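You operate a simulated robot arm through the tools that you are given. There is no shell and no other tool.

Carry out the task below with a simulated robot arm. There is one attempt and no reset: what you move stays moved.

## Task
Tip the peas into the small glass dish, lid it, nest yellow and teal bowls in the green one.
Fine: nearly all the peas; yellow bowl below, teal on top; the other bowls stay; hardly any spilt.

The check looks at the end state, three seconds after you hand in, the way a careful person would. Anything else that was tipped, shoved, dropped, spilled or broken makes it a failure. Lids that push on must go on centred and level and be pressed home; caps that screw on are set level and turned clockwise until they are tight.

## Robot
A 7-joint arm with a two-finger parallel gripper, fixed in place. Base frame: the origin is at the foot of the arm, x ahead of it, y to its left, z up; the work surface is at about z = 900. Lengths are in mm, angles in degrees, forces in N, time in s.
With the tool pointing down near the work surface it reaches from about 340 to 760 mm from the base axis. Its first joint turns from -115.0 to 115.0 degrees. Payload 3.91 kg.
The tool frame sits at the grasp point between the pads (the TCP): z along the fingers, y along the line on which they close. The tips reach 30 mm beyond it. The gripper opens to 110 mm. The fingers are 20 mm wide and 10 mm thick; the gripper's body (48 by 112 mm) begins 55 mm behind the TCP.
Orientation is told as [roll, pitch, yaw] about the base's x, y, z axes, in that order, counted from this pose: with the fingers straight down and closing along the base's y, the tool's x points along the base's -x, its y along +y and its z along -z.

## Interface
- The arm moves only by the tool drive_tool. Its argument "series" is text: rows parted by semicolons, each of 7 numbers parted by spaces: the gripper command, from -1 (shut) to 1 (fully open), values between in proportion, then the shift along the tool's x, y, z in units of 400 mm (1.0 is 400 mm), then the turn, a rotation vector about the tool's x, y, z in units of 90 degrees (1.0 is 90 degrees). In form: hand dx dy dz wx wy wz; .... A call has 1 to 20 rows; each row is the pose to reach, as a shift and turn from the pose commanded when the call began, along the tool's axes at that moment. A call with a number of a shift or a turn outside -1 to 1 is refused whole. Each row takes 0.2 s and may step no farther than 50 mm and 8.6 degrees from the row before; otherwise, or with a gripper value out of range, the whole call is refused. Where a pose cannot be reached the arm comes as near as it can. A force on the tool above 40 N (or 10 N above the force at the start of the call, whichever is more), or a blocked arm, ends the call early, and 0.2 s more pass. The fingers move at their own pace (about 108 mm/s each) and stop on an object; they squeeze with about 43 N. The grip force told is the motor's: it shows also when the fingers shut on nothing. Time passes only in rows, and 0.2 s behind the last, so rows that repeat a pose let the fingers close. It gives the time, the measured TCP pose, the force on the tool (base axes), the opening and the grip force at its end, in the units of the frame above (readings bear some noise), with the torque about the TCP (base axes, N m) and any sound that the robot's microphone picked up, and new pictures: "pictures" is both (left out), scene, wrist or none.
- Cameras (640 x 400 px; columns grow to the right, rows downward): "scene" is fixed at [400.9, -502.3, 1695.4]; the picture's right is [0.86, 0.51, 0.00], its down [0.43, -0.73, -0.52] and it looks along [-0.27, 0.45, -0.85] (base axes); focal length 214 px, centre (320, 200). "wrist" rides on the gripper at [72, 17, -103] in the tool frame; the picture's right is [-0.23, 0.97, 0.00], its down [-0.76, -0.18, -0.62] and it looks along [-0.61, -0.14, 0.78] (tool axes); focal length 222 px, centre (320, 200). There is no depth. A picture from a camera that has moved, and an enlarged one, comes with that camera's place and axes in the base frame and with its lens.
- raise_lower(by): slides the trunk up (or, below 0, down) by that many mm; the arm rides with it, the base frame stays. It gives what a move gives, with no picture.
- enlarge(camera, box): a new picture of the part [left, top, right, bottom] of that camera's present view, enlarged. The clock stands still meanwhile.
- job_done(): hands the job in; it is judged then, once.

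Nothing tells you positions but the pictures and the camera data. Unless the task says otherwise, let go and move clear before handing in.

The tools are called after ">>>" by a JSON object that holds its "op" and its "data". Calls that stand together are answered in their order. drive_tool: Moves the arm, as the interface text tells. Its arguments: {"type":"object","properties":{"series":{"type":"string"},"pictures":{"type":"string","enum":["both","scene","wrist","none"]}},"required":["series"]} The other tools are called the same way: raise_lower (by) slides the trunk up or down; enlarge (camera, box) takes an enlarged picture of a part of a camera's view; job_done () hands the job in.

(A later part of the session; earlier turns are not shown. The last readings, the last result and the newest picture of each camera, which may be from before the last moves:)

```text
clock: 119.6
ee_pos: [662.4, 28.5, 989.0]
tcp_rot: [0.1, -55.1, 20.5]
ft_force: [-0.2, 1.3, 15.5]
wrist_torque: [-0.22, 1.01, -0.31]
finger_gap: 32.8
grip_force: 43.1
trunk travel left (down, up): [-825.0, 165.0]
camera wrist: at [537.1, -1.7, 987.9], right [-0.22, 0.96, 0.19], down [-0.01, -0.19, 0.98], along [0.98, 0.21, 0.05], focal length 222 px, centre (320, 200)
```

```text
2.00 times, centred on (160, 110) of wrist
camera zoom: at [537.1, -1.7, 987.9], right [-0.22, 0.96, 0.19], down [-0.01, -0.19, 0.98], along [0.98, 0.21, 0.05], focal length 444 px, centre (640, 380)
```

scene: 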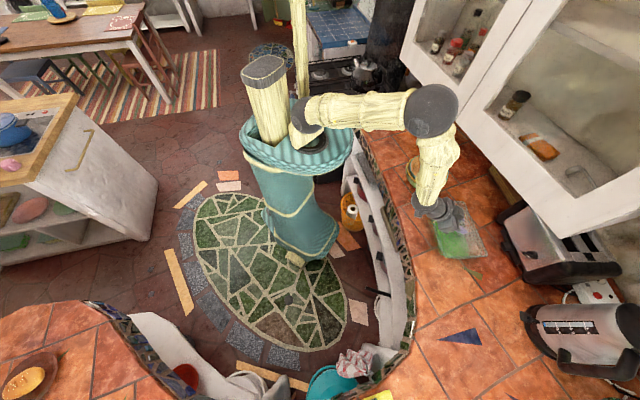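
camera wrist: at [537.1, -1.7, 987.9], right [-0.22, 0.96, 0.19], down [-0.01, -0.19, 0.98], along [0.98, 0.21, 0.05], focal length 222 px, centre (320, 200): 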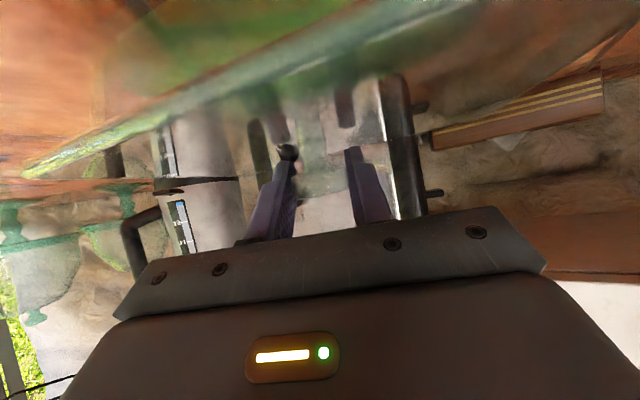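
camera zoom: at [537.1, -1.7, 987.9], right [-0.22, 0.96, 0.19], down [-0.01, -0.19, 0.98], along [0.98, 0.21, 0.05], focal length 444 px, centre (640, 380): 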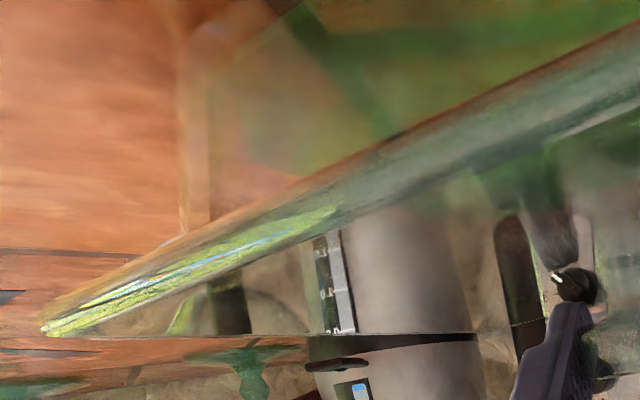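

>>> {"op": "enlarge", "data": {"camera": "scene", "box": [462, 236, 492, 264]}}

>>> {"op": "enlarge", "data": {"camera": "scene", "box": [426, 240, 462, 264]}}

>>> {"op": "enlarge", "data": {"camera": "scene", "box": [452, 196, 480, 214]}}

>>> {"op": "enlarge", "data": {"camera": "wrist", "box": [0, 60, 160, 160]}}

```text
14.29 times, centred on (477, 250) of scene
camera zoom: at [400.9, -502.3, 1695.4], right [0.86, 0.51, 0.0], down [0.43, -0.73, -0.52], along [-0.27, 0.45, -0.85], focal length 3064 px, centre (-1923, -514)
```

zoom: 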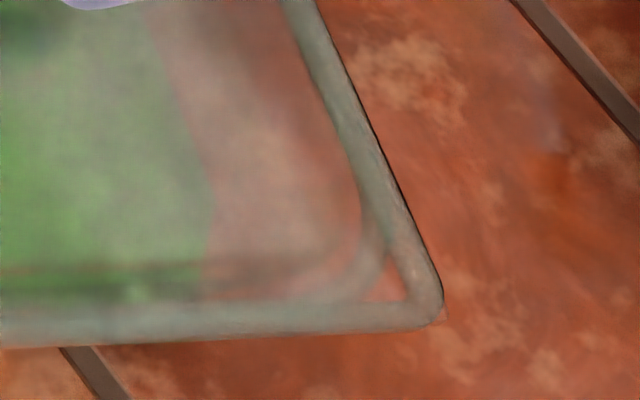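

```text
16.00 times, centred on (444, 252) of scene
camera zoom: at [400.9, -502.3, 1695.4], right [0.86, 0.51, 0.0], down [0.43, -0.73, -0.52], along [-0.27, 0.45, -0.85], focal length 3432 px, centre (-1664, -632)
```

zoom: 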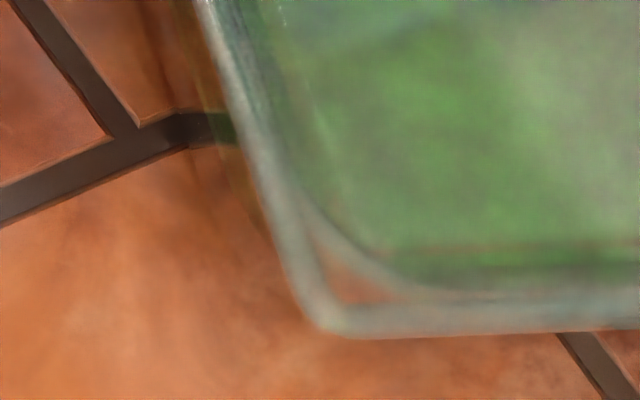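

```text
16.00 times, centred on (466, 205) of scene
camera zoom: at [400.9, -502.3, 1695.4], right [0.86, 0.51, 0.0], down [0.43, -0.73, -0.52], along [-0.27, 0.45, -0.85], focal length 3432 px, centre (-2016, 120)
```

zoom: 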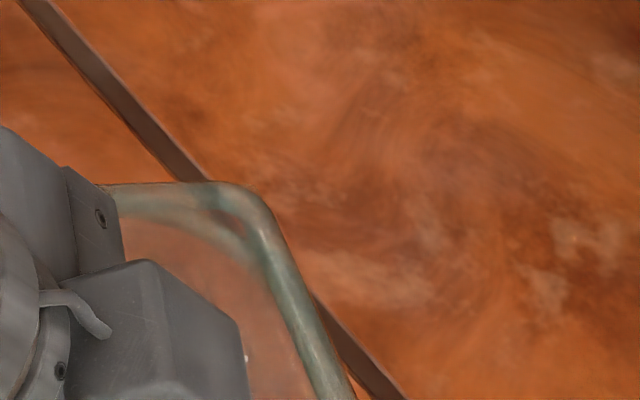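

```text
4.00 times, centred on (80, 110) of wrist
camera zoom: at [537.1, -1.7, 987.9], right [-0.22, 0.96, 0.19], down [-0.01, -0.19, 0.98], along [0.98, 0.21, 0.05], focal length 888 px, centre (1280, 560)
```

zoom: 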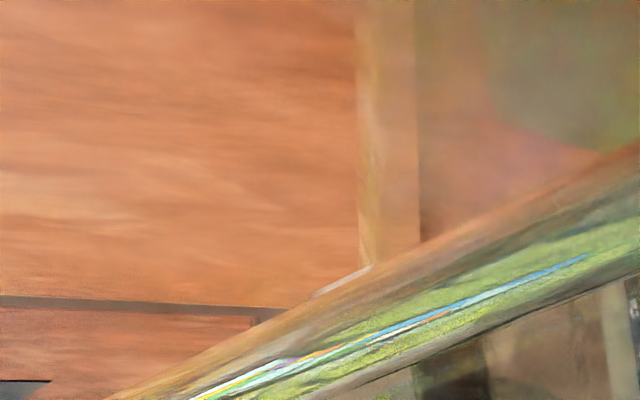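

The lid lies centred within about a millimetre on the rim. I ease the pressure, release the knob, and back off to inspect before pressing it home.

>>> {"op": "drive_tool", "data": {"series": "-1 -0.003 0 -0.0021 0 0 0; -1 -0.003 0 -0.0021 0 0 0; -0.7 -0.003 0 -0.0021 0 0 0; -0.2 -0.003 0 -0.0021 0 0 0; 0.1 -0.003 0 -0.0021 0 0 0; 0.1 -0.003 0 -0.0021 0 0 0", "pictures": "none"}}

>>> {"op": "drive_tool", "data": {"series": "0.1 0 0 -0.06 0 0 0; 0.1 0 0 -0.12 0 0 0; 0.1 0 0 -0.2 0 0 0; 0.1 0 0 -0.28 0 0 0; 0.1 0 0 -0.28 0 0 0", "pictures": "both"}}

>>> {"op": "enlarge", "data": {"camera": "scene", "box": [416, 190, 496, 270]}}

>>> {"op": "enlarge", "data": {"camera": "wrist", "box": [100, 0, 540, 200]}}

```text
clock: 121.0
ee_pos: [662.1, 27.0, 989.3]
tcp_rot: [0.2, -55.0, 20.4]
ft_force: [0.0, 0.3, 0.0]
wrist_torque: [-0.02, 0.02, 0.02]
finger_gap: 60.4
grip_force: 0.1
trunk travel left (down, up): [-825.0, 165.0]
```

```text
clock: 122.2
ee_pos: [575.7, -3.5, 1053.8]
tcp_rot: [0.1, -54.9, 20.4]
ft_force: [0.0, 0.0, 0.2]
wrist_torque: [-0.01, 0.0, -0.01]
finger_gap: 60.4
grip_force: 0.2
trunk travel left (down, up): [-825.0, 165.0]
camera wrist: at [450.6, -33.1, 1051.9], right [-0.22, 0.96, 0.19], down [-0.01, -0.19, 0.98], along [0.98, 0.21, 0.05], focal length 222 px, centre (320, 200)
```

scene: 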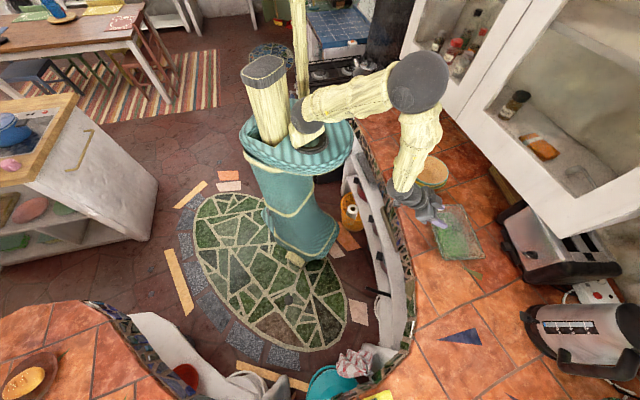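
wrist: 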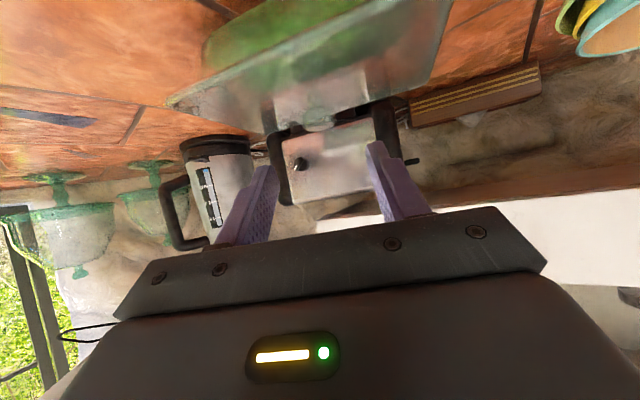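

```text
5.00 times, centred on (456, 230) of scene
camera zoom: at [400.9, -502.3, 1695.4], right [0.86, 0.51, 0.0], down [0.43, -0.73, -0.52], along [-0.27, 0.45, -0.85], focal length 1072 px, centre (-360, 50)
```

zoom: 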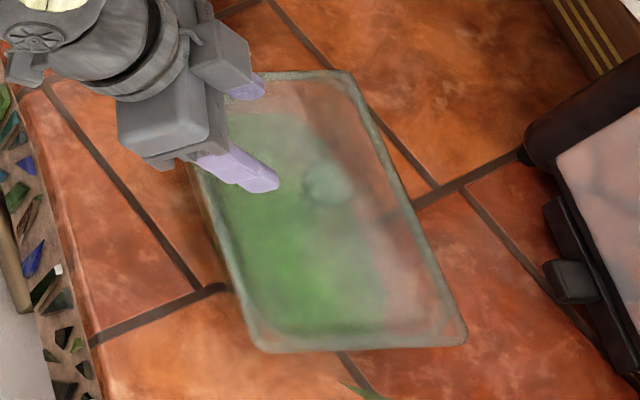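

```text
1.45 times, centred on (320, 100) of wrist
camera zoom: at [450.6, -33.1, 1051.9], right [-0.22, 0.96, 0.19], down [-0.01, -0.19, 0.98], along [0.98, 0.21, 0.05], focal length 323 px, centre (320, 346)
```

zoom: 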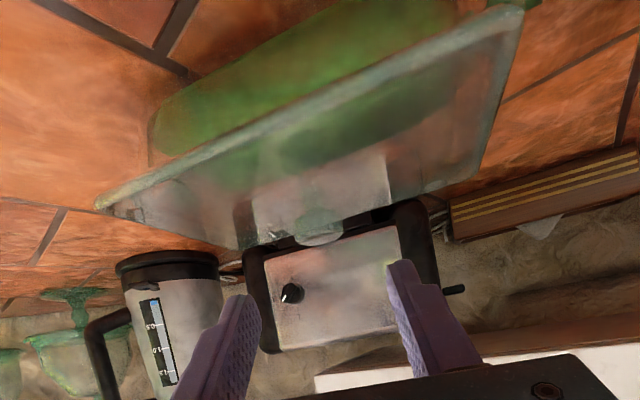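

>>> {"op": "drive_tool", "data": {"series": "-0.3 -0.04 0 -0.09 0 0 0; -0.8 -0.08 0 -0.18 0 0.08 0; -1 -0.119 0 -0.266 0 0.16 0; -1 -0.119 0 -0.266 0 0.16 0", "pictures": "none"}}

>>> {"op": "enlarge", "data": {"camera": "scene", "box": [420, 196, 452, 216]}}

>>> {"op": "enlarge", "data": {"camera": "scene", "box": [450, 196, 482, 216]}}

>>> {"op": "enlarge", "data": {"camera": "scene", "box": [428, 244, 460, 264]}}

>>> {"op": "enlarge", "data": {"camera": "scene", "box": [462, 244, 494, 264]}}

>>> {"op": "enlarge", "data": {"camera": "scene", "box": [400, 180, 500, 270]}}

```text
clock: 123.2
ee_pos: [523.1, -26.7, 1156.0]
tcp_rot: [0.1, -40.5, 20.5]
ft_force: [0.9, -0.5, 0.2]
wrist_torque: [-0.03, -0.03, -0.01]
finger_gap: 0.0
grip_force: 37.6
trunk travel left (down, up): [-825.0, 165.0]
```

```text
16.00 times, centred on (436, 206) of scene
camera zoom: at [400.9, -502.3, 1695.4], right [0.86, 0.51, 0.0], down [0.43, -0.73, -0.52], along [-0.27, 0.45, -0.85], focal length 3432 px, centre (-1536, 104)
```

zoom: 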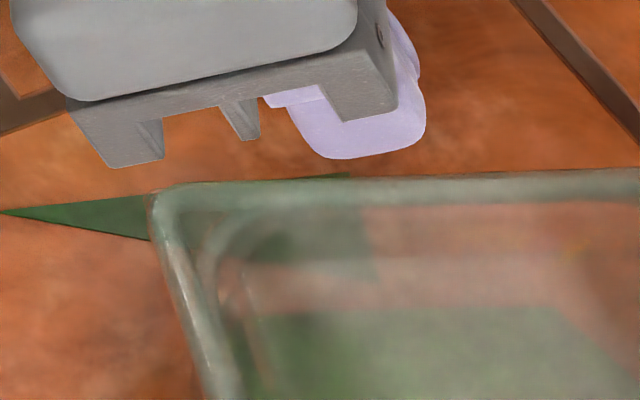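

```text
16.00 times, centred on (466, 206) of scene
camera zoom: at [400.9, -502.3, 1695.4], right [0.86, 0.51, 0.0], down [0.43, -0.73, -0.52], along [-0.27, 0.45, -0.85], focal length 3432 px, centre (-2016, 104)
```

zoom: 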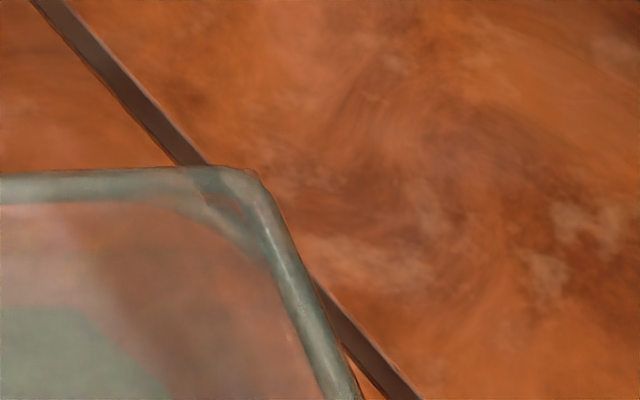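

```text
16.00 times, centred on (444, 254) of scene
camera zoom: at [400.9, -502.3, 1695.4], right [0.86, 0.51, 0.0], down [0.43, -0.73, -0.52], along [-0.27, 0.45, -0.85], focal length 3432 px, centre (-1664, -664)
```

zoom: 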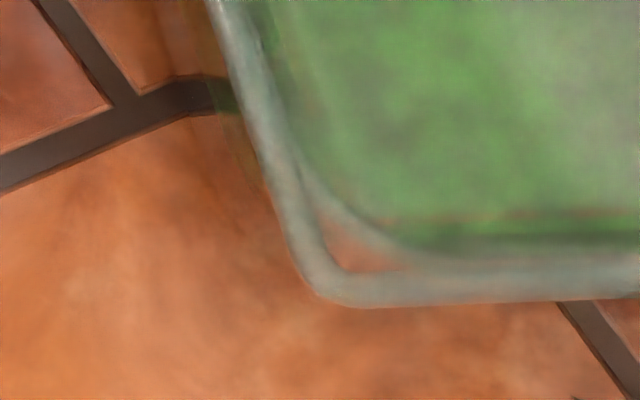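

```text
16.00 times, centred on (478, 254) of scene
camera zoom: at [400.9, -502.3, 1695.4], right [0.86, 0.51, 0.0], down [0.43, -0.73, -0.52], along [-0.27, 0.45, -0.85], focal length 3432 px, centre (-2208, -664)
```

zoom: 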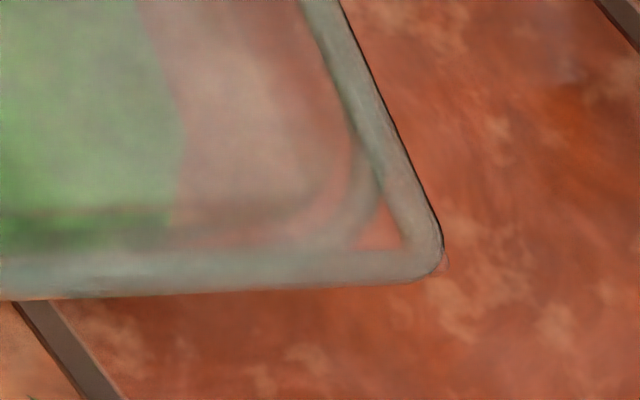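

```text
4.44 times, centred on (450, 225) of scene
camera zoom: at [400.9, -502.3, 1695.4], right [0.86, 0.51, 0.0], down [0.43, -0.73, -0.52], along [-0.27, 0.45, -0.85], focal length 953 px, centre (-258, 89)
```

zoom: 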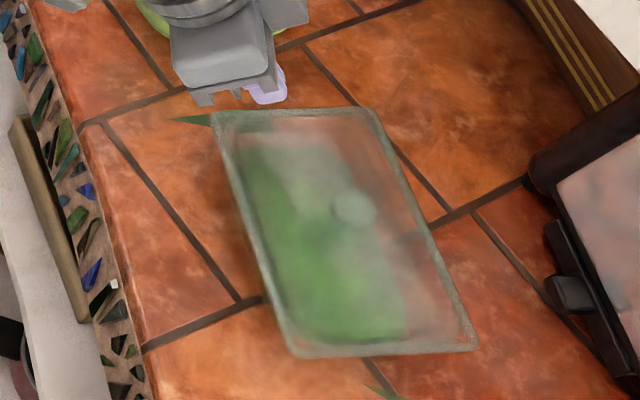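

The lid rests on the dish but I want a level side view to judge its seating, so I bring the wrist camera down to rim height in front of the dish.

>>> {"op": "drive_tool", "data": {"series": "-1 0.068 -0.014 0.069 0 -0.04 0; -1 0.136 -0.028 0.138 0 -0.08 0; -1 0.204 -0.042 0.207 0 -0.12 0; -1 0.272 -0.056 0.276 0 -0.161 0; -1 0.341 -0.07 0.346 0 -0.161 0; -1 0.341 -0.07 0.346 0 -0.161 0", "pictures": "wrist"}}

>>> {"op": "enlarge", "data": {"camera": "wrist", "box": [160, 80, 480, 280]}}

```text
clock: 124.6
ee_pos: [516.8, -56.5, 957.5]
tcp_rot: [0.1, -55.1, 20.5]
ft_force: [0.1, 0.1, 0.1]
wrist_torque: [0.02, 0.01, 0.01]
finger_gap: 0.0
grip_force: 37.4
trunk travel left (down, up): [-825.0, 165.0]
camera wrist: at [393.1, -85.9, 955.5], right [-0.22, 0.96, 0.19], down [-0.01, -0.19, 0.98], along [0.98, 0.21, 0.05], focal length 222 px, centre (320, 200)
```

wrist: 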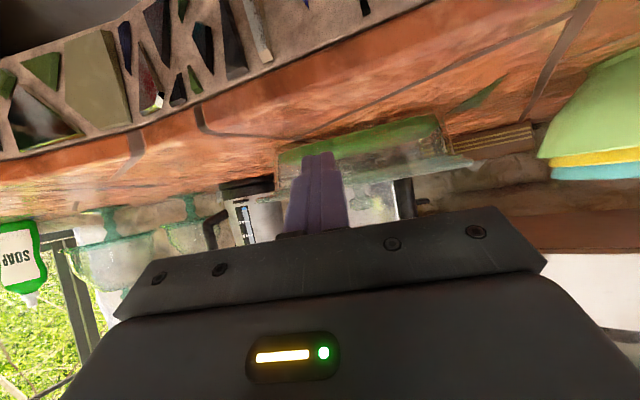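

```text
2.00 times, centred on (320, 180) of wrist
camera zoom: at [393.1, -85.9, 955.5], right [-0.22, 0.96, 0.19], down [-0.01, -0.19, 0.98], along [0.98, 0.21, 0.05], focal length 444 px, centre (320, 240)
```

zoom: 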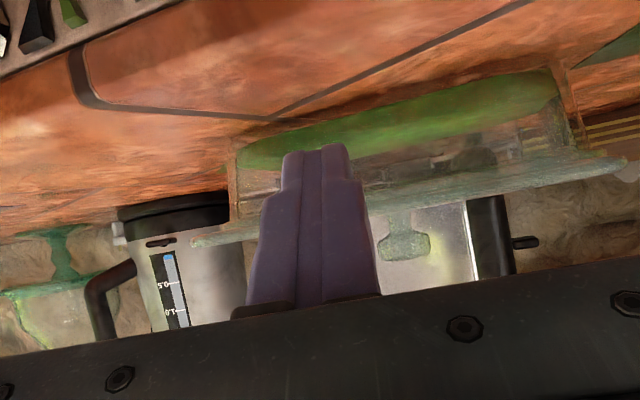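

>>> {"op": "enlarge", "data": {"camera": "wrist", "box": [340, 100, 500, 200]}}

>>> {"op": "enlarge", "data": {"camera": "wrist", "box": [230, 120, 330, 190]}}

```text
4.00 times, centred on (420, 150) of wrist
camera zoom: at [393.1, -85.9, 955.5], right [-0.22, 0.96, 0.19], down [-0.01, -0.19, 0.98], along [0.98, 0.21, 0.05], focal length 888 px, centre (-80, 400)
```

zoom: 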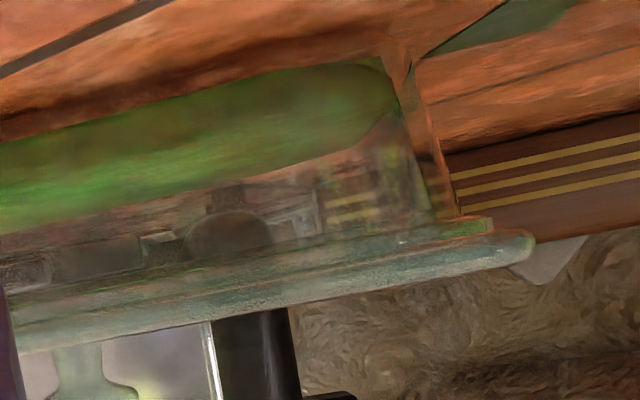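

```text
5.71 times, centred on (280, 155) of wrist
camera zoom: at [393.1, -85.9, 955.5], right [-0.22, 0.96, 0.19], down [-0.01, -0.19, 0.98], along [0.98, 0.21, 0.05], focal length 1269 px, centre (549, 457)
```

zoom: 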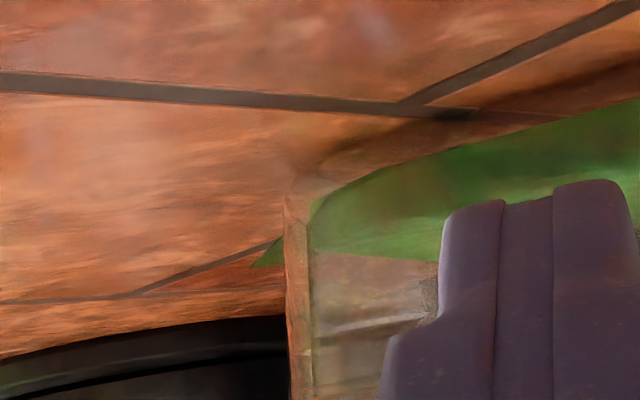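

The lid sits flush on the rim at this end. I open the fingers to see the other end.

>>> {"op": "drive_tool", "data": {"series": "1 0 0 0 0 0 0; 1 -0.05 0 -0.05 0 0 0; 1 -0.05 0 -0.05 0 0 0", "pictures": "wrist"}}

>>> {"op": "enlarge", "data": {"camera": "wrist", "box": [240, 80, 340, 142]}}

>>> {"op": "enlarge", "data": {"camera": "wrist", "box": [380, 60, 480, 122]}}

>>> {"op": "enlarge", "data": {"camera": "wrist", "box": [240, 50, 480, 200]}}

```text
clock: 125.4
ee_pos: [511.9, -59.0, 986.9]
tcp_rot: [0.2, -55.0, 20.3]
ft_force: [1.1, 0.4, 0.4]
wrist_torque: [-0.03, -0.01, -0.01]
finger_gap: 110.2
grip_force: 0.1
trunk travel left (down, up): [-825.0, 165.0]
camera wrist: at [387.7, -88.3, 984.9], right [-0.22, 0.96, 0.19], down [-0.01, -0.19, 0.98], along [0.98, 0.21, 0.05], focal length 222 px, centre (320, 200)
```

wrist: 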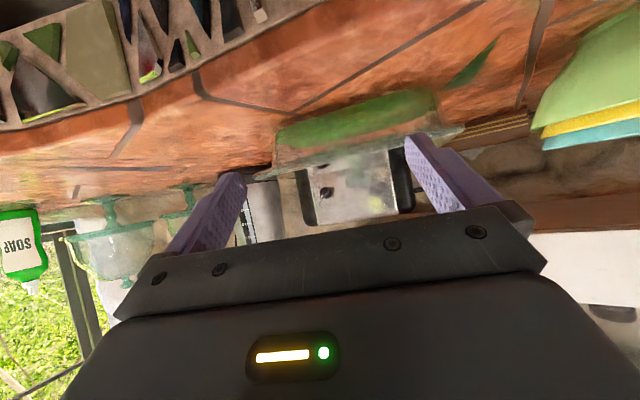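

```text
6.40 times, centred on (290, 111) of wrist
camera zoom: at [387.7, -88.3, 984.9], right [-0.22, 0.96, 0.19], down [-0.01, -0.19, 0.98], along [0.98, 0.21, 0.05], focal length 1422 px, centre (512, 770)
```

zoom: 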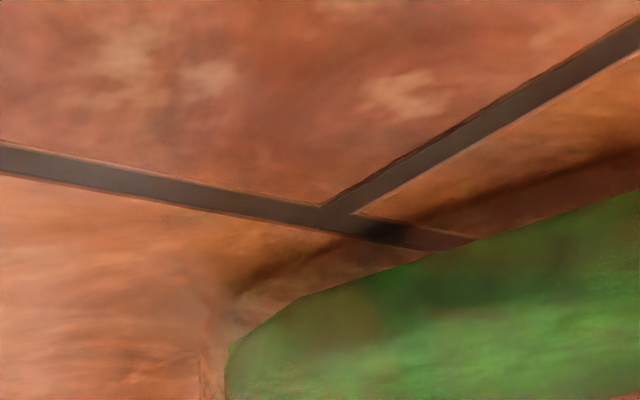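

```text
6.40 times, centred on (430, 91) of wrist
camera zoom: at [387.7, -88.3, 984.9], right [-0.22, 0.96, 0.19], down [-0.01, -0.19, 0.98], along [0.98, 0.21, 0.05], focal length 1422 px, centre (-384, 898)
```

zoom: 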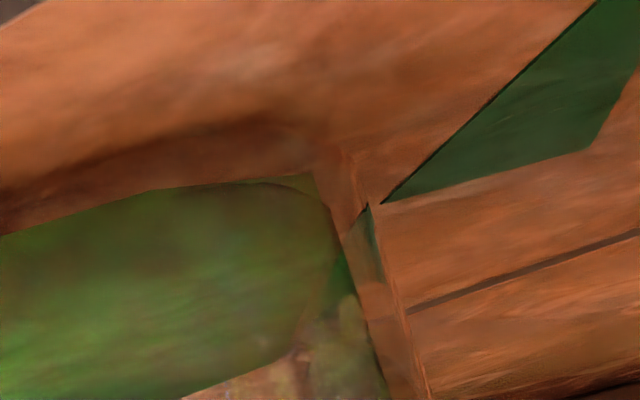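

```text
2.67 times, centred on (360, 125) of wrist
camera zoom: at [387.7, -88.3, 984.9], right [-0.22, 0.96, 0.19], down [-0.01, -0.19, 0.98], along [0.98, 0.21, 0.05], focal length 592 px, centre (213, 400)
```

zoom: 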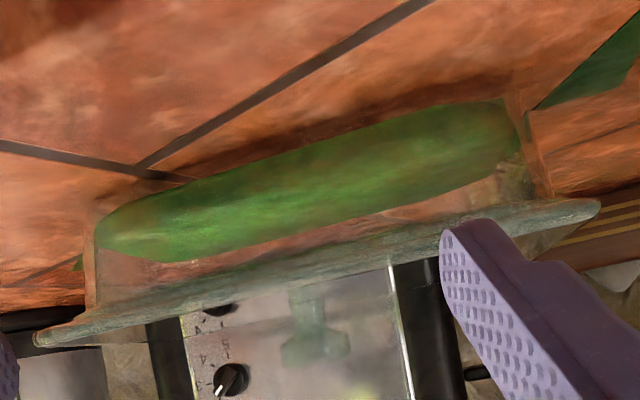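

>>> {"op": "enlarge", "data": {"camera": "wrist", "box": [245, 130, 325, 190]}}

>>> {"op": "enlarge", "data": {"camera": "wrist", "box": [400, 90, 480, 150]}}

```text
6.67 times, centred on (285, 160) of wrist
camera zoom: at [387.7, -88.3, 984.9], right [-0.22, 0.96, 0.19], down [-0.01, -0.19, 0.98], along [0.98, 0.21, 0.05], focal length 1481 px, centre (553, 467)
```

zoom: 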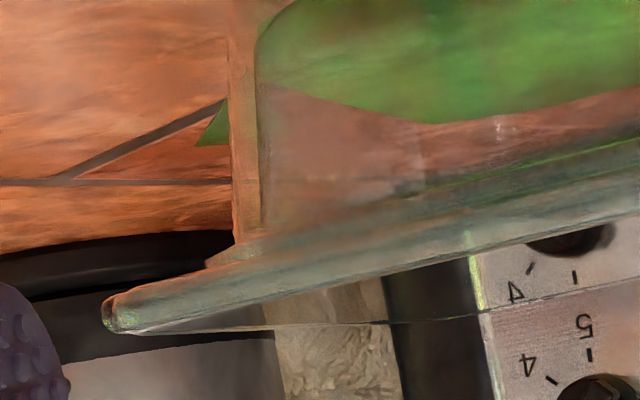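

```text
6.67 times, centred on (440, 120) of wrist
camera zoom: at [387.7, -88.3, 984.9], right [-0.22, 0.96, 0.19], down [-0.01, -0.19, 0.98], along [0.98, 0.21, 0.05], focal length 1481 px, centre (-480, 733)
```

zoom: 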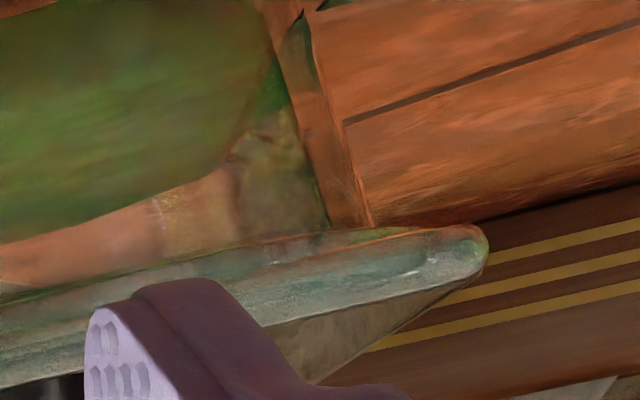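

The lid lies flat on the rim but, allowing for parallax, sits about 4 mm off toward the near-left corner. I'll regrip the knob, lift slightly, shift (+2, +4) mm and set it down again.

>>> {"op": "drive_tool", "data": {"series": "0.1 -0.08 0 -0.05 0 0 0; 0.1 -0.16 0.02 -0.06 0 0 0; 0.1 -0.22 0.05 -0.02 0 0 0; 0.1 -0.2505 0.0748 0.03 0 0 0; 0.1 -0.2505 0.0748 0.066 0 0 0; 0.1 -0.2505 0.0748 0.066 0 0 0", "pictures": "wrist"}}

>>> {"op": "enlarge", "data": {"camera": "wrist", "box": [160, 0, 480, 200]}}

```text
clock: 126.8
ee_pos: [576.3, -5.0, 1053.4]
tcp_rot: [0.2, -55.1, 20.5]
ft_force: [-0.4, 0.3, 0.4]
wrist_torque: [0.02, 0.06, 0.02]
finger_gap: 60.5
grip_force: 0.0
trunk travel left (down, up): [-825.0, 165.0]
camera wrist: at [452.3, -33.7, 1053.1], right [-0.22, 0.96, 0.19], down [-0.01, -0.19, 0.98], along [0.98, 0.21, 0.05], focal length 222 px, centre (320, 200)
```

wrist: 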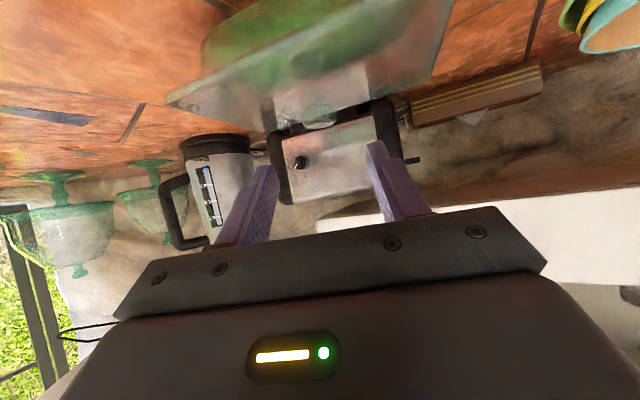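

```text
2.00 times, centred on (320, 100) of wrist
camera zoom: at [452.3, -33.7, 1053.1], right [-0.22, 0.96, 0.19], down [-0.01, -0.19, 0.98], along [0.98, 0.21, 0.05], focal length 444 px, centre (320, 400)
```

zoom: 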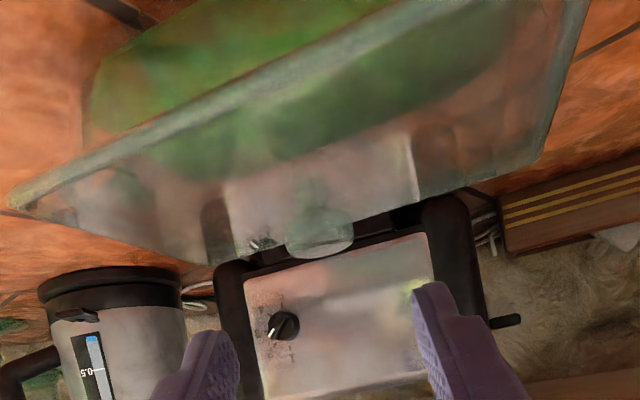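

>>> {"op": "drive_tool", "data": {"series": "0.1 0 0 0.08 0 0 0; 0.1 0 0 0.16 0 0 0; 0.1 0 0 0.22 0 0 0; 0.1 0 0 0.28 0 0 0; 0.1 0 0 0.28 0 0 0; -0.3 0 0 0.28 0 0 0; -1 0 0 0.28 0 0 0; -1 0 0 0.28 0 0 0; -1 0 0 0.28 0 0 0", "pictures": "none"}}

```text
clock: 128.8
ee_pos: [660.4, 29.8, 990.8]
tcp_rot: [0.2, -55.2, 20.3]
ft_force: [0.1, 1.0, 0.3]
wrist_torque: [0.2, -0.06, -0.09]
finger_gap: 32.9
grip_force: 43.1
trunk travel left (down, up): [-825.0, 165.0]
```

>>> {"op": "drive_tool", "data": {"series": "-1 -0.0051 0 -0.0036 0 0 0; -1 -0.0102 0 -0.0072 0 0 0; -1 -0.0148 0.0067 -0.0006 0 0 0; -1 -0.0148 0.0067 -0.0006 0 0 0", "pictures": "none"}}

>>> {"op": "enlarge", "data": {"camera": "scene", "box": [450, 196, 482, 216]}}

>>> {"op": "enlarge", "data": {"camera": "scene", "box": [428, 244, 460, 264]}}

>>> {"op": "enlarge", "data": {"camera": "scene", "box": [462, 244, 494, 264]}}

```text
clock: 129.8
ee_pos: [662.4, 33.3, 994.6]
tcp_rot: [0.2, -55.0, 20.3]
ft_force: [-0.3, 0.4, -2.8]
wrist_torque: [0.0, 0.01, 0.01]
finger_gap: 32.9
grip_force: 42.7
trunk travel left (down, up): [-825.0, 165.0]
```

```text
16.00 times, centred on (466, 206) of scene
camera zoom: at [400.9, -502.3, 1695.4], right [0.86, 0.51, 0.0], down [0.43, -0.73, -0.52], along [-0.27, 0.45, -0.85], focal length 3432 px, centre (-2016, 104)
```

zoom: 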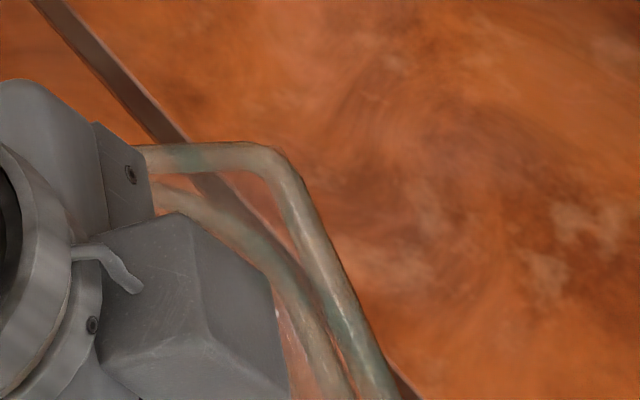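

```text
16.00 times, centred on (444, 254) of scene
camera zoom: at [400.9, -502.3, 1695.4], right [0.86, 0.51, 0.0], down [0.43, -0.73, -0.52], along [-0.27, 0.45, -0.85], focal length 3432 px, centre (-1664, -664)
```

zoom: 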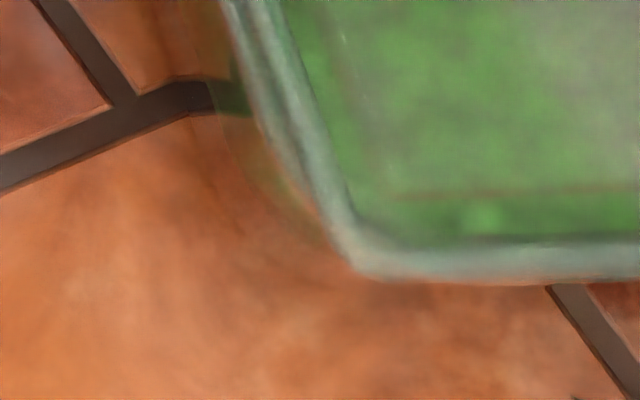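

```text
16.00 times, centred on (478, 254) of scene
camera zoom: at [400.9, -502.3, 1695.4], right [0.86, 0.51, 0.0], down [0.43, -0.73, -0.52], along [-0.27, 0.45, -0.85], focal length 3432 px, centre (-2208, -664)
```

zoom: 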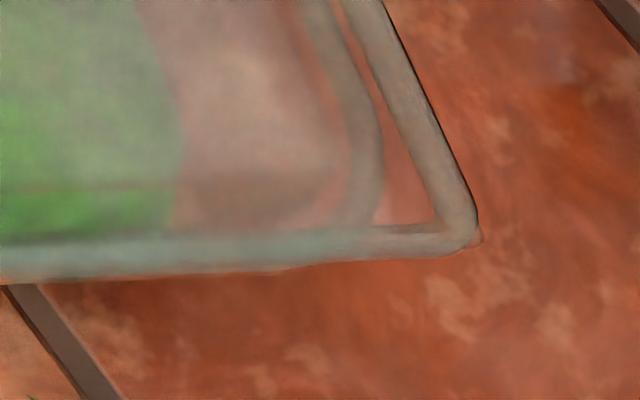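

Comparing edges at this height, the lid is now about 2 mm too far and 1 mm right. I apply the small correction, then lower onto the rim.

>>> {"op": "drive_tool", "data": {"series": "-1 0.0008 -0.0053 -0.0012 0.0036 0 0.0026; -1 0.0008 -0.0053 -0.0012 0.0036 0 0.0026", "pictures": "none"}}

>>> {"op": "enlarge", "data": {"camera": "scene", "box": [450, 196, 482, 216]}}

>>> {"op": "enlarge", "data": {"camera": "scene", "box": [428, 244, 460, 264]}}

>>> {"op": "enlarge", "data": {"camera": "scene", "box": [462, 244, 494, 264]}}

>>> {"op": "enlarge", "data": {"camera": "scene", "box": [462, 216, 494, 236]}}

```text
clock: 130.4
ee_pos: [663.5, 31.8, 995.1]
tcp_rot: [0.2, -55.1, 20.1]
ft_force: [-0.2, 0.4, -3.6]
wrist_torque: [-0.04, 0.0, -0.02]
finger_gap: 32.7
grip_force: 43.0
trunk travel left (down, up): [-825.0, 165.0]
```

```text
16.00 times, centred on (466, 206) of scene
camera zoom: at [400.9, -502.3, 1695.4], right [0.86, 0.51, 0.0], down [0.43, -0.73, -0.52], along [-0.27, 0.45, -0.85], focal length 3432 px, centre (-2016, 104)
```

zoom: 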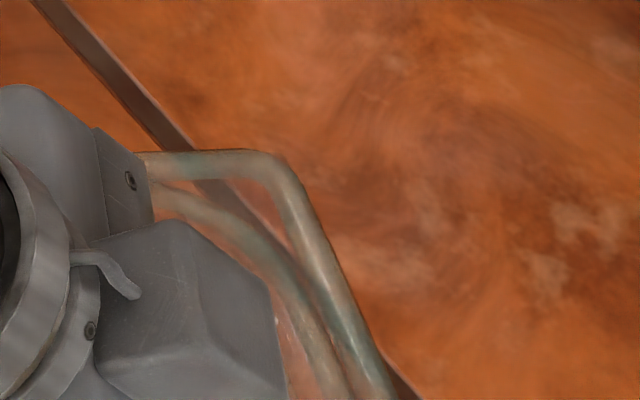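

```text
16.00 times, centred on (444, 254) of scene
camera zoom: at [400.9, -502.3, 1695.4], right [0.86, 0.51, 0.0], down [0.43, -0.73, -0.52], along [-0.27, 0.45, -0.85], focal length 3432 px, centre (-1664, -664)
```

zoom: 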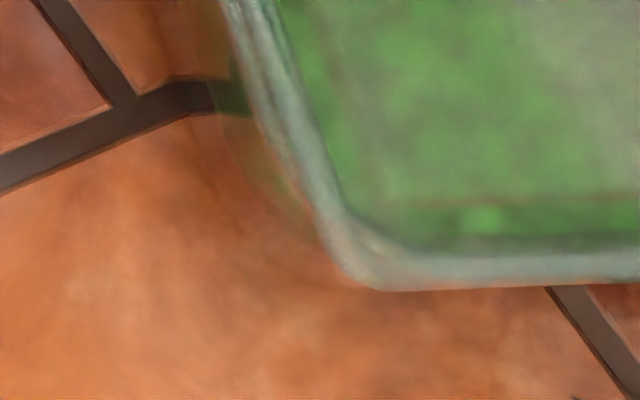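

```text
16.00 times, centred on (478, 254) of scene
camera zoom: at [400.9, -502.3, 1695.4], right [0.86, 0.51, 0.0], down [0.43, -0.73, -0.52], along [-0.27, 0.45, -0.85], focal length 3432 px, centre (-2208, -664)
```

zoom: 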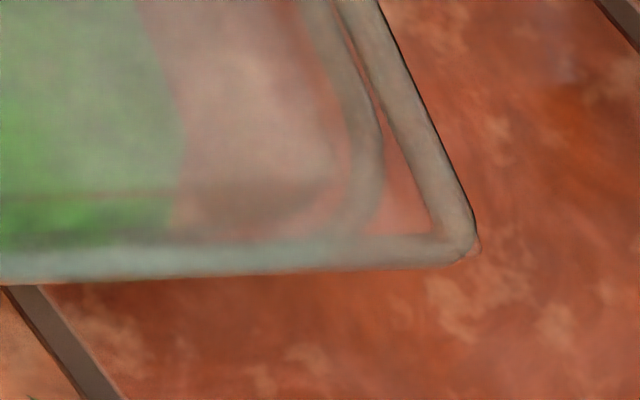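

```text
16.00 times, centred on (478, 226) of scene
camera zoom: at [400.9, -502.3, 1695.4], right [0.86, 0.51, 0.0], down [0.43, -0.73, -0.52], along [-0.27, 0.45, -0.85], focal length 3432 px, centre (-2208, -216)
```

zoom: 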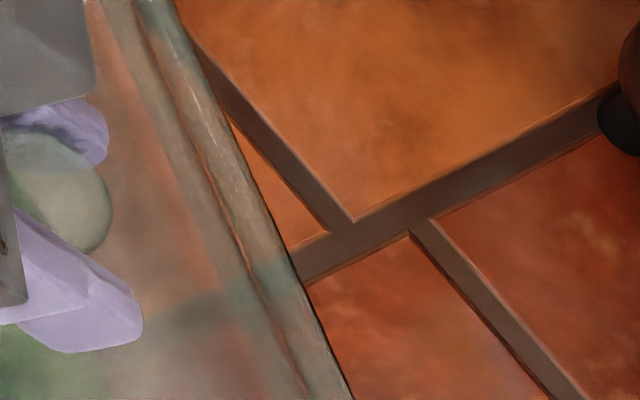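

Now centred to within a millimetre. I lower it onto the rim in small steps.

>>> {"op": "drive_tool", "data": {"series": "-1 -0.001 0 0.0014 0 0 0; -1 0.001 0 0.0029 0 0 0; -1 0.0031 0 0.0043 0 0 0; -1 0.0051 0 0.0057 0 0 0; -1 0.0072 0 0.0072 0 0 0; -1 0.0072 0 0.0072 0 0 0", "pictures": "none"}}

```text
clock: 131.8
ee_pos: [665.2, 31.3, 990.5]
tcp_rot: [0.2, -55.1, 19.8]
ft_force: [0.7, 0.9, -0.4]
wrist_torque: [0.22, 0.32, -0.03]
finger_gap: 32.9
grip_force: 43.1
trunk travel left (down, up): [-825.0, 165.0]
```

>>> {"op": "drive_tool", "data": {"series": "-1 0.002 0 0.0014 0 0 0; -1 0.0031 0 0.0022 0 0 0; -1 0.0031 0 0.0022 0 0 0", "pictures": "none"}}

>>> {"op": "enlarge", "data": {"camera": "scene", "box": [450, 196, 482, 216]}}

>>> {"op": "enlarge", "data": {"camera": "scene", "box": [428, 244, 460, 264]}}

>>> {"op": "enlarge", "data": {"camera": "scene", "box": [462, 244, 494, 264]}}

```text
clock: 132.6
ee_pos: [663.7, 32.2, 990.8]
tcp_rot: [0.2, -55.2, 20.0]
ft_force: [1.7, 0.8, 7.8]
wrist_torque: [0.12, 0.88, -0.29]
finger_gap: 32.7
grip_force: 43.2
trunk travel left (down, up): [-825.0, 165.0]
```

```text
16.00 times, centred on (466, 206) of scene
camera zoom: at [400.9, -502.3, 1695.4], right [0.86, 0.51, 0.0], down [0.43, -0.73, -0.52], along [-0.27, 0.45, -0.85], focal length 3432 px, centre (-2016, 104)
```

zoom: 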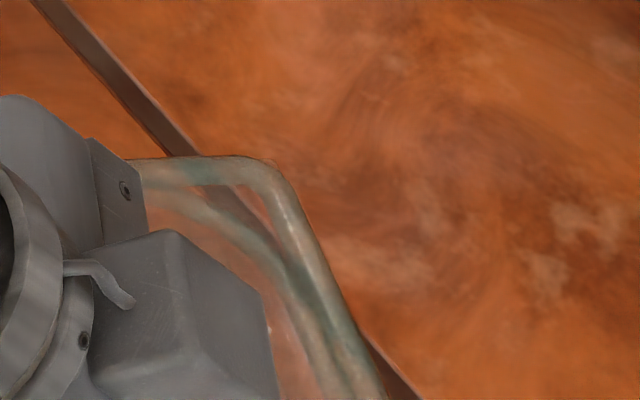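

```text
16.00 times, centred on (444, 254) of scene
camera zoom: at [400.9, -502.3, 1695.4], right [0.86, 0.51, 0.0], down [0.43, -0.73, -0.52], along [-0.27, 0.45, -0.85], focal length 3432 px, centre (-1664, -664)
```

zoom: 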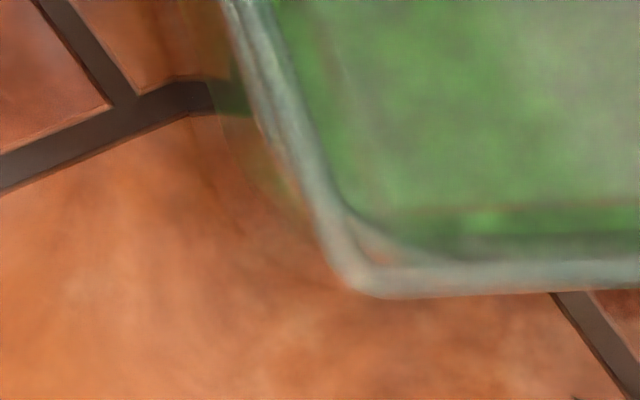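

```text
16.00 times, centred on (478, 254) of scene
camera zoom: at [400.9, -502.3, 1695.4], right [0.86, 0.51, 0.0], down [0.43, -0.73, -0.52], along [-0.27, 0.45, -0.85], focal length 3432 px, centre (-2208, -664)
```

zoom: 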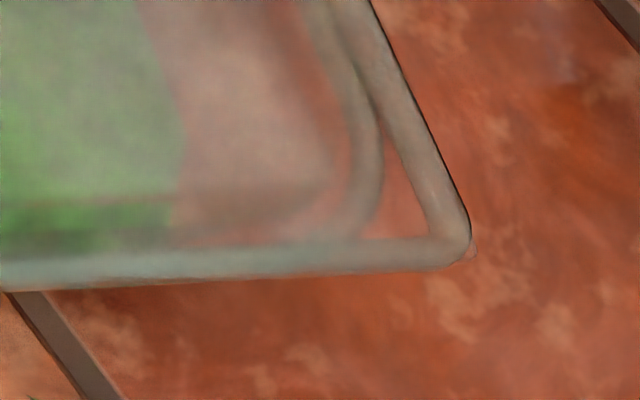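

The lid is seated and centred within about 1 mm. I ease off and release the knob.

>>> {"op": "drive_tool", "data": {"series": "-1 -0.0018 0 -0.0012 0 0 0; -1 -0.0018 0 -0.0012 0 0 0; -0.8 -0.0018 0 -0.0012 0 0 0; -0.4 -0.0018 0 -0.0012 0 0 0; 0.1 -0.0018 0 -0.0012 0 0 0; 0.1 -0.0018 0 -0.0012 0 0 0; 0.1 -0.0018 0 -0.06 0 0 0; 0.1 -0.0018 0 -0.14 0 0 0; 0.1 -0.0018 0 -0.24 0 0 0; 0.1 -0.0018 0 -0.34 0 0 0; 0.1 -0.0018 0 -0.44 0 0 0; 0.1 -0.0018 0 -0.44 0 0 0", "pictures": "wrist"}}

>>> {"op": "enlarge", "data": {"camera": "scene", "box": [450, 196, 482, 216]}}

>>> {"op": "enlarge", "data": {"camera": "scene", "box": [420, 196, 452, 216]}}

>>> {"op": "enlarge", "data": {"camera": "scene", "box": [428, 244, 460, 264]}}

>>> {"op": "enlarge", "data": {"camera": "scene", "box": [462, 244, 494, 264]}}

```text
clock: 135.2
ee_pos: [527.8, -20.8, 1090.8]
tcp_rot: [0.3, -55.1, 20.0]
ft_force: [-0.1, 0.1, 0.2]
wrist_torque: [0.03, 0.03, 0.01]
finger_gap: 60.4
grip_force: 0.1
trunk travel left (down, up): [-825.0, 165.0]
camera wrist: at [403.2, -49.3, 1088.4], right [-0.21, 0.96, 0.19], down [-0.01, -0.19, 0.98], along [0.98, 0.21, 0.05], focal length 222 px, centre (320, 200)
```

wrist: 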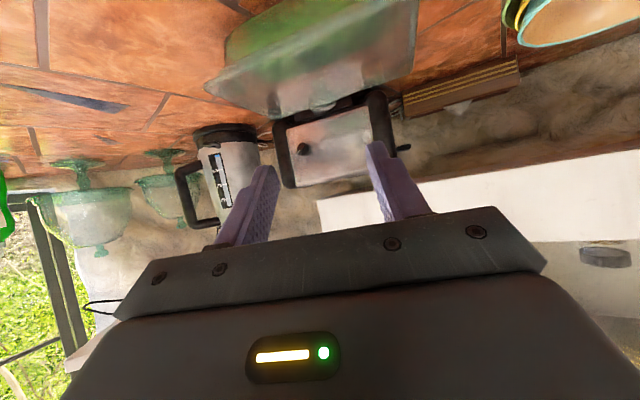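

```text
16.00 times, centred on (466, 206) of scene
camera zoom: at [400.9, -502.3, 1695.4], right [0.86, 0.51, 0.0], down [0.43, -0.73, -0.52], along [-0.27, 0.45, -0.85], focal length 3432 px, centre (-2016, 104)
```

zoom: 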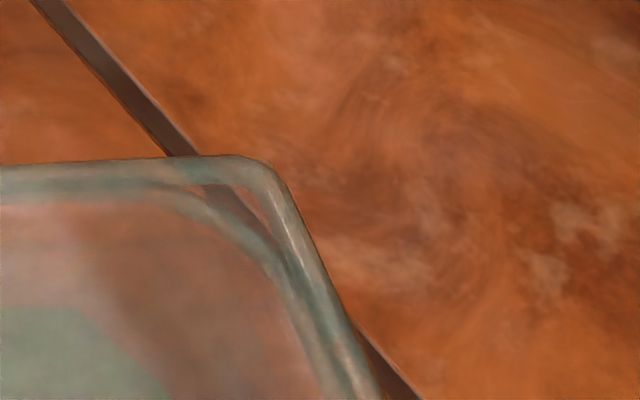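

```text
16.00 times, centred on (436, 206) of scene
camera zoom: at [400.9, -502.3, 1695.4], right [0.86, 0.51, 0.0], down [0.43, -0.73, -0.52], along [-0.27, 0.45, -0.85], focal length 3432 px, centre (-1536, 104)
```

zoom: 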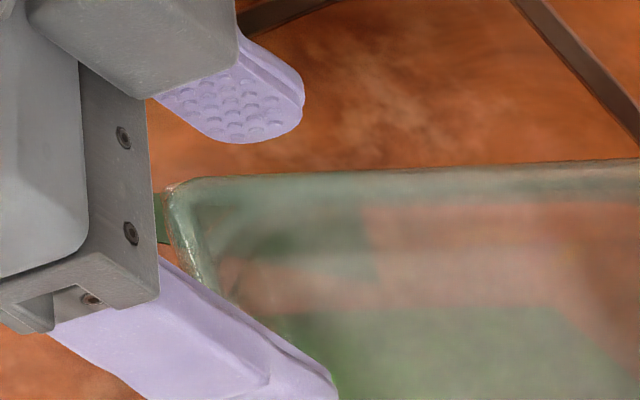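

```text
16.00 times, centred on (444, 254) of scene
camera zoom: at [400.9, -502.3, 1695.4], right [0.86, 0.51, 0.0], down [0.43, -0.73, -0.52], along [-0.27, 0.45, -0.85], focal length 3432 px, centre (-1664, -664)
```

zoom: 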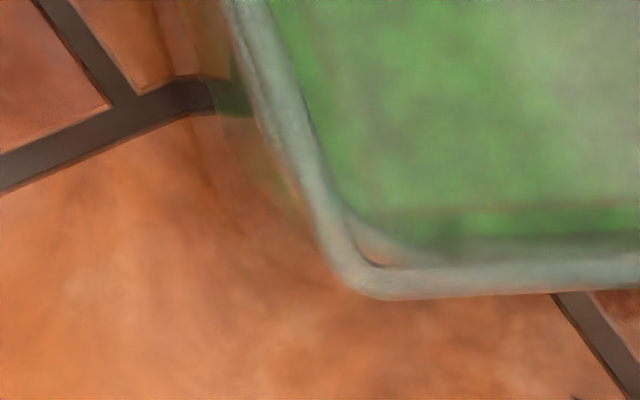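

```text
16.00 times, centred on (478, 254) of scene
camera zoom: at [400.9, -502.3, 1695.4], right [0.86, 0.51, 0.0], down [0.43, -0.73, -0.52], along [-0.27, 0.45, -0.85], focal length 3432 px, centre (-2208, -664)
```

zoom: 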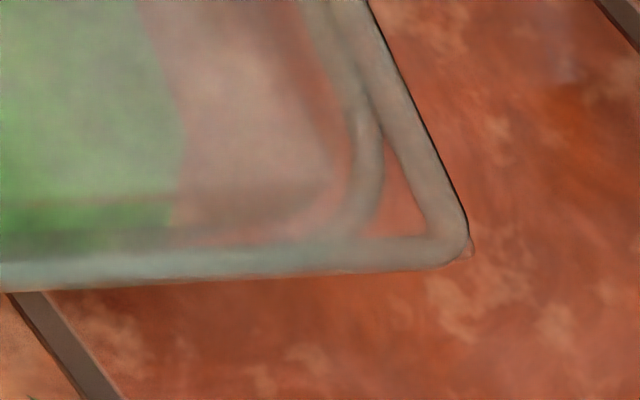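

Released and still aligned. Now I bring the hand upright with closed fingers above the knob to press the lid home.

>>> {"op": "drive_tool", "data": {"series": "-0.3 -0.02 0.001 0.02 0 0.087 0; -0.8 -0.05 0.002 0.06 0 0.174 0; -1 -0.08 0.003 0.11 0 0.261 0; -1 -0.11 0.004 0.17 0 0.348 0; -1 -0.14 0.006 0.23 0 0.435 0; -1 -0.16 0.007 0.28 0 0.522 0; -1 -0.181 0.008 0.328 0 0.611 0; -1 -0.181 0.008 0.328 0 0.611 0", "pictures": "both"}}

>>> {"op": "enlarge", "data": {"camera": "scene", "box": [416, 180, 506, 270]}}

>>> {"op": "enlarge", "data": {"camera": "wrist", "box": [160, 0, 480, 200]}}

```text
clock: 137.0
ee_pos: [667.2, 34.6, 1076.3]
tcp_rot: [0.1, -0.1, 20.0]
ft_force: [-0.1, -0.1, 0.9]
wrist_torque: [0.03, -0.07, 0.0]
finger_gap: 0.2
grip_force: 37.5
trunk travel left (down, up): [-825.0, 165.0]
camera wrist: at [592.5, 25.6, 1178.8], right [-0.12, 0.99, 0.0], down [0.78, 0.09, 0.62], along [0.62, 0.08, -0.78], focal length 222 px, centre (320, 200)
```

scene: 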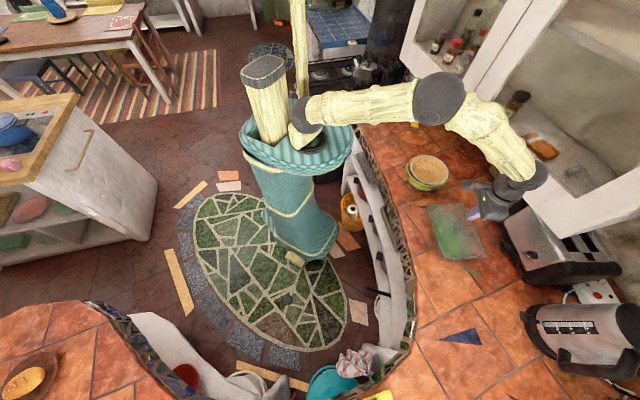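
wrist: 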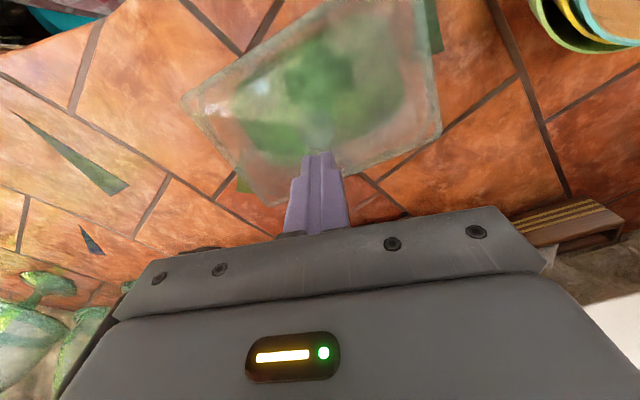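

```text
4.44 times, centred on (461, 225) of scene
camera zoom: at [400.9, -502.3, 1695.4], right [0.86, 0.51, 0.0], down [0.43, -0.73, -0.52], along [-0.27, 0.45, -0.85], focal length 953 px, centre (-307, 89)
```

zoom: 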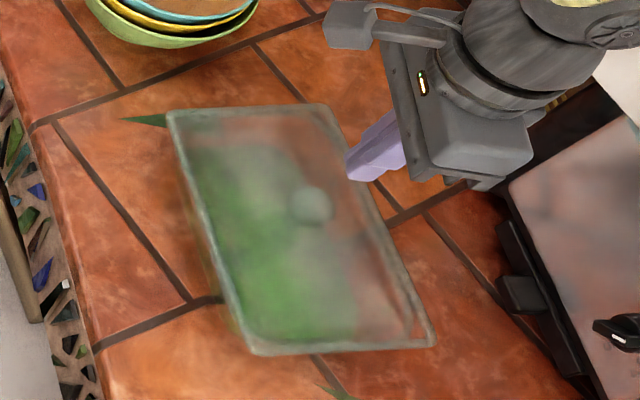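

```text
2.00 times, centred on (320, 100) of wrist
camera zoom: at [592.5, 25.6, 1178.8], right [-0.12, 0.99, 0.0], down [0.78, 0.09, 0.62], along [0.62, 0.08, -0.78], focal length 444 px, centre (320, 400)
```

zoom: 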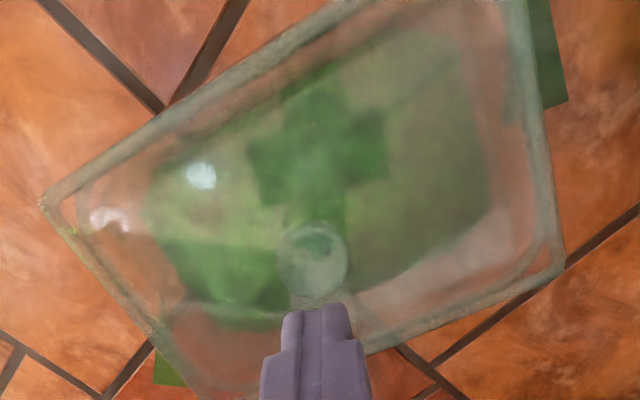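

The knob is at about (667,31). I centre over it, descend, and press gently.

>>> {"op": "drive_tool", "data": {"series": "-1 0.0026 -0.007 0.04 0 0 0; -1 0.0026 -0.007 0.08 0 0 0; -1 0.0026 -0.007 0.11 0 0 0; -1 0.0026 -0.007 0.12 0 0 0; -1 0.0026 -0.007 0.125 0 0 0; -1 0.0026 -0.007 0.13 0 0 0; -1 0.0026 -0.007 0.13 0 0 0", "pictures": "none"}}

```text
clock: 138.6
ee_pos: [667.3, 31.8, 1024.4]
tcp_rot: [0.1, -0.2, 20.1]
ft_force: [0.6, 0.3, 5.2]
wrist_torque: [-0.03, -0.03, 0.03]
finger_gap: 0.0
grip_force: 38.3
trunk travel left (down, up): [-825.0, 165.0]
```

Contact at the knob top (5 N). I press down progressively.

>>> {"op": "drive_tool", "data": {"series": "-1 0 0 0.0025 0 0 0; -1 0 0 0.005 0 0 0; -1 0 0 0.0075 0 0 0; -1 0 0 0.0075 0 0 0", "pictures": "none"}}

```text
clock: 139.6
ee_pos: [668.0, 33.2, 1023.7]
tcp_rot: [-0.1, -0.3, 20.0]
ft_force: [4.4, 0.6, 29.0]
wrist_torque: [-0.06, 0.06, -0.18]
finger_gap: 0.1
grip_force: 37.4
trunk travel left (down, up): [-825.0, 165.0]
```

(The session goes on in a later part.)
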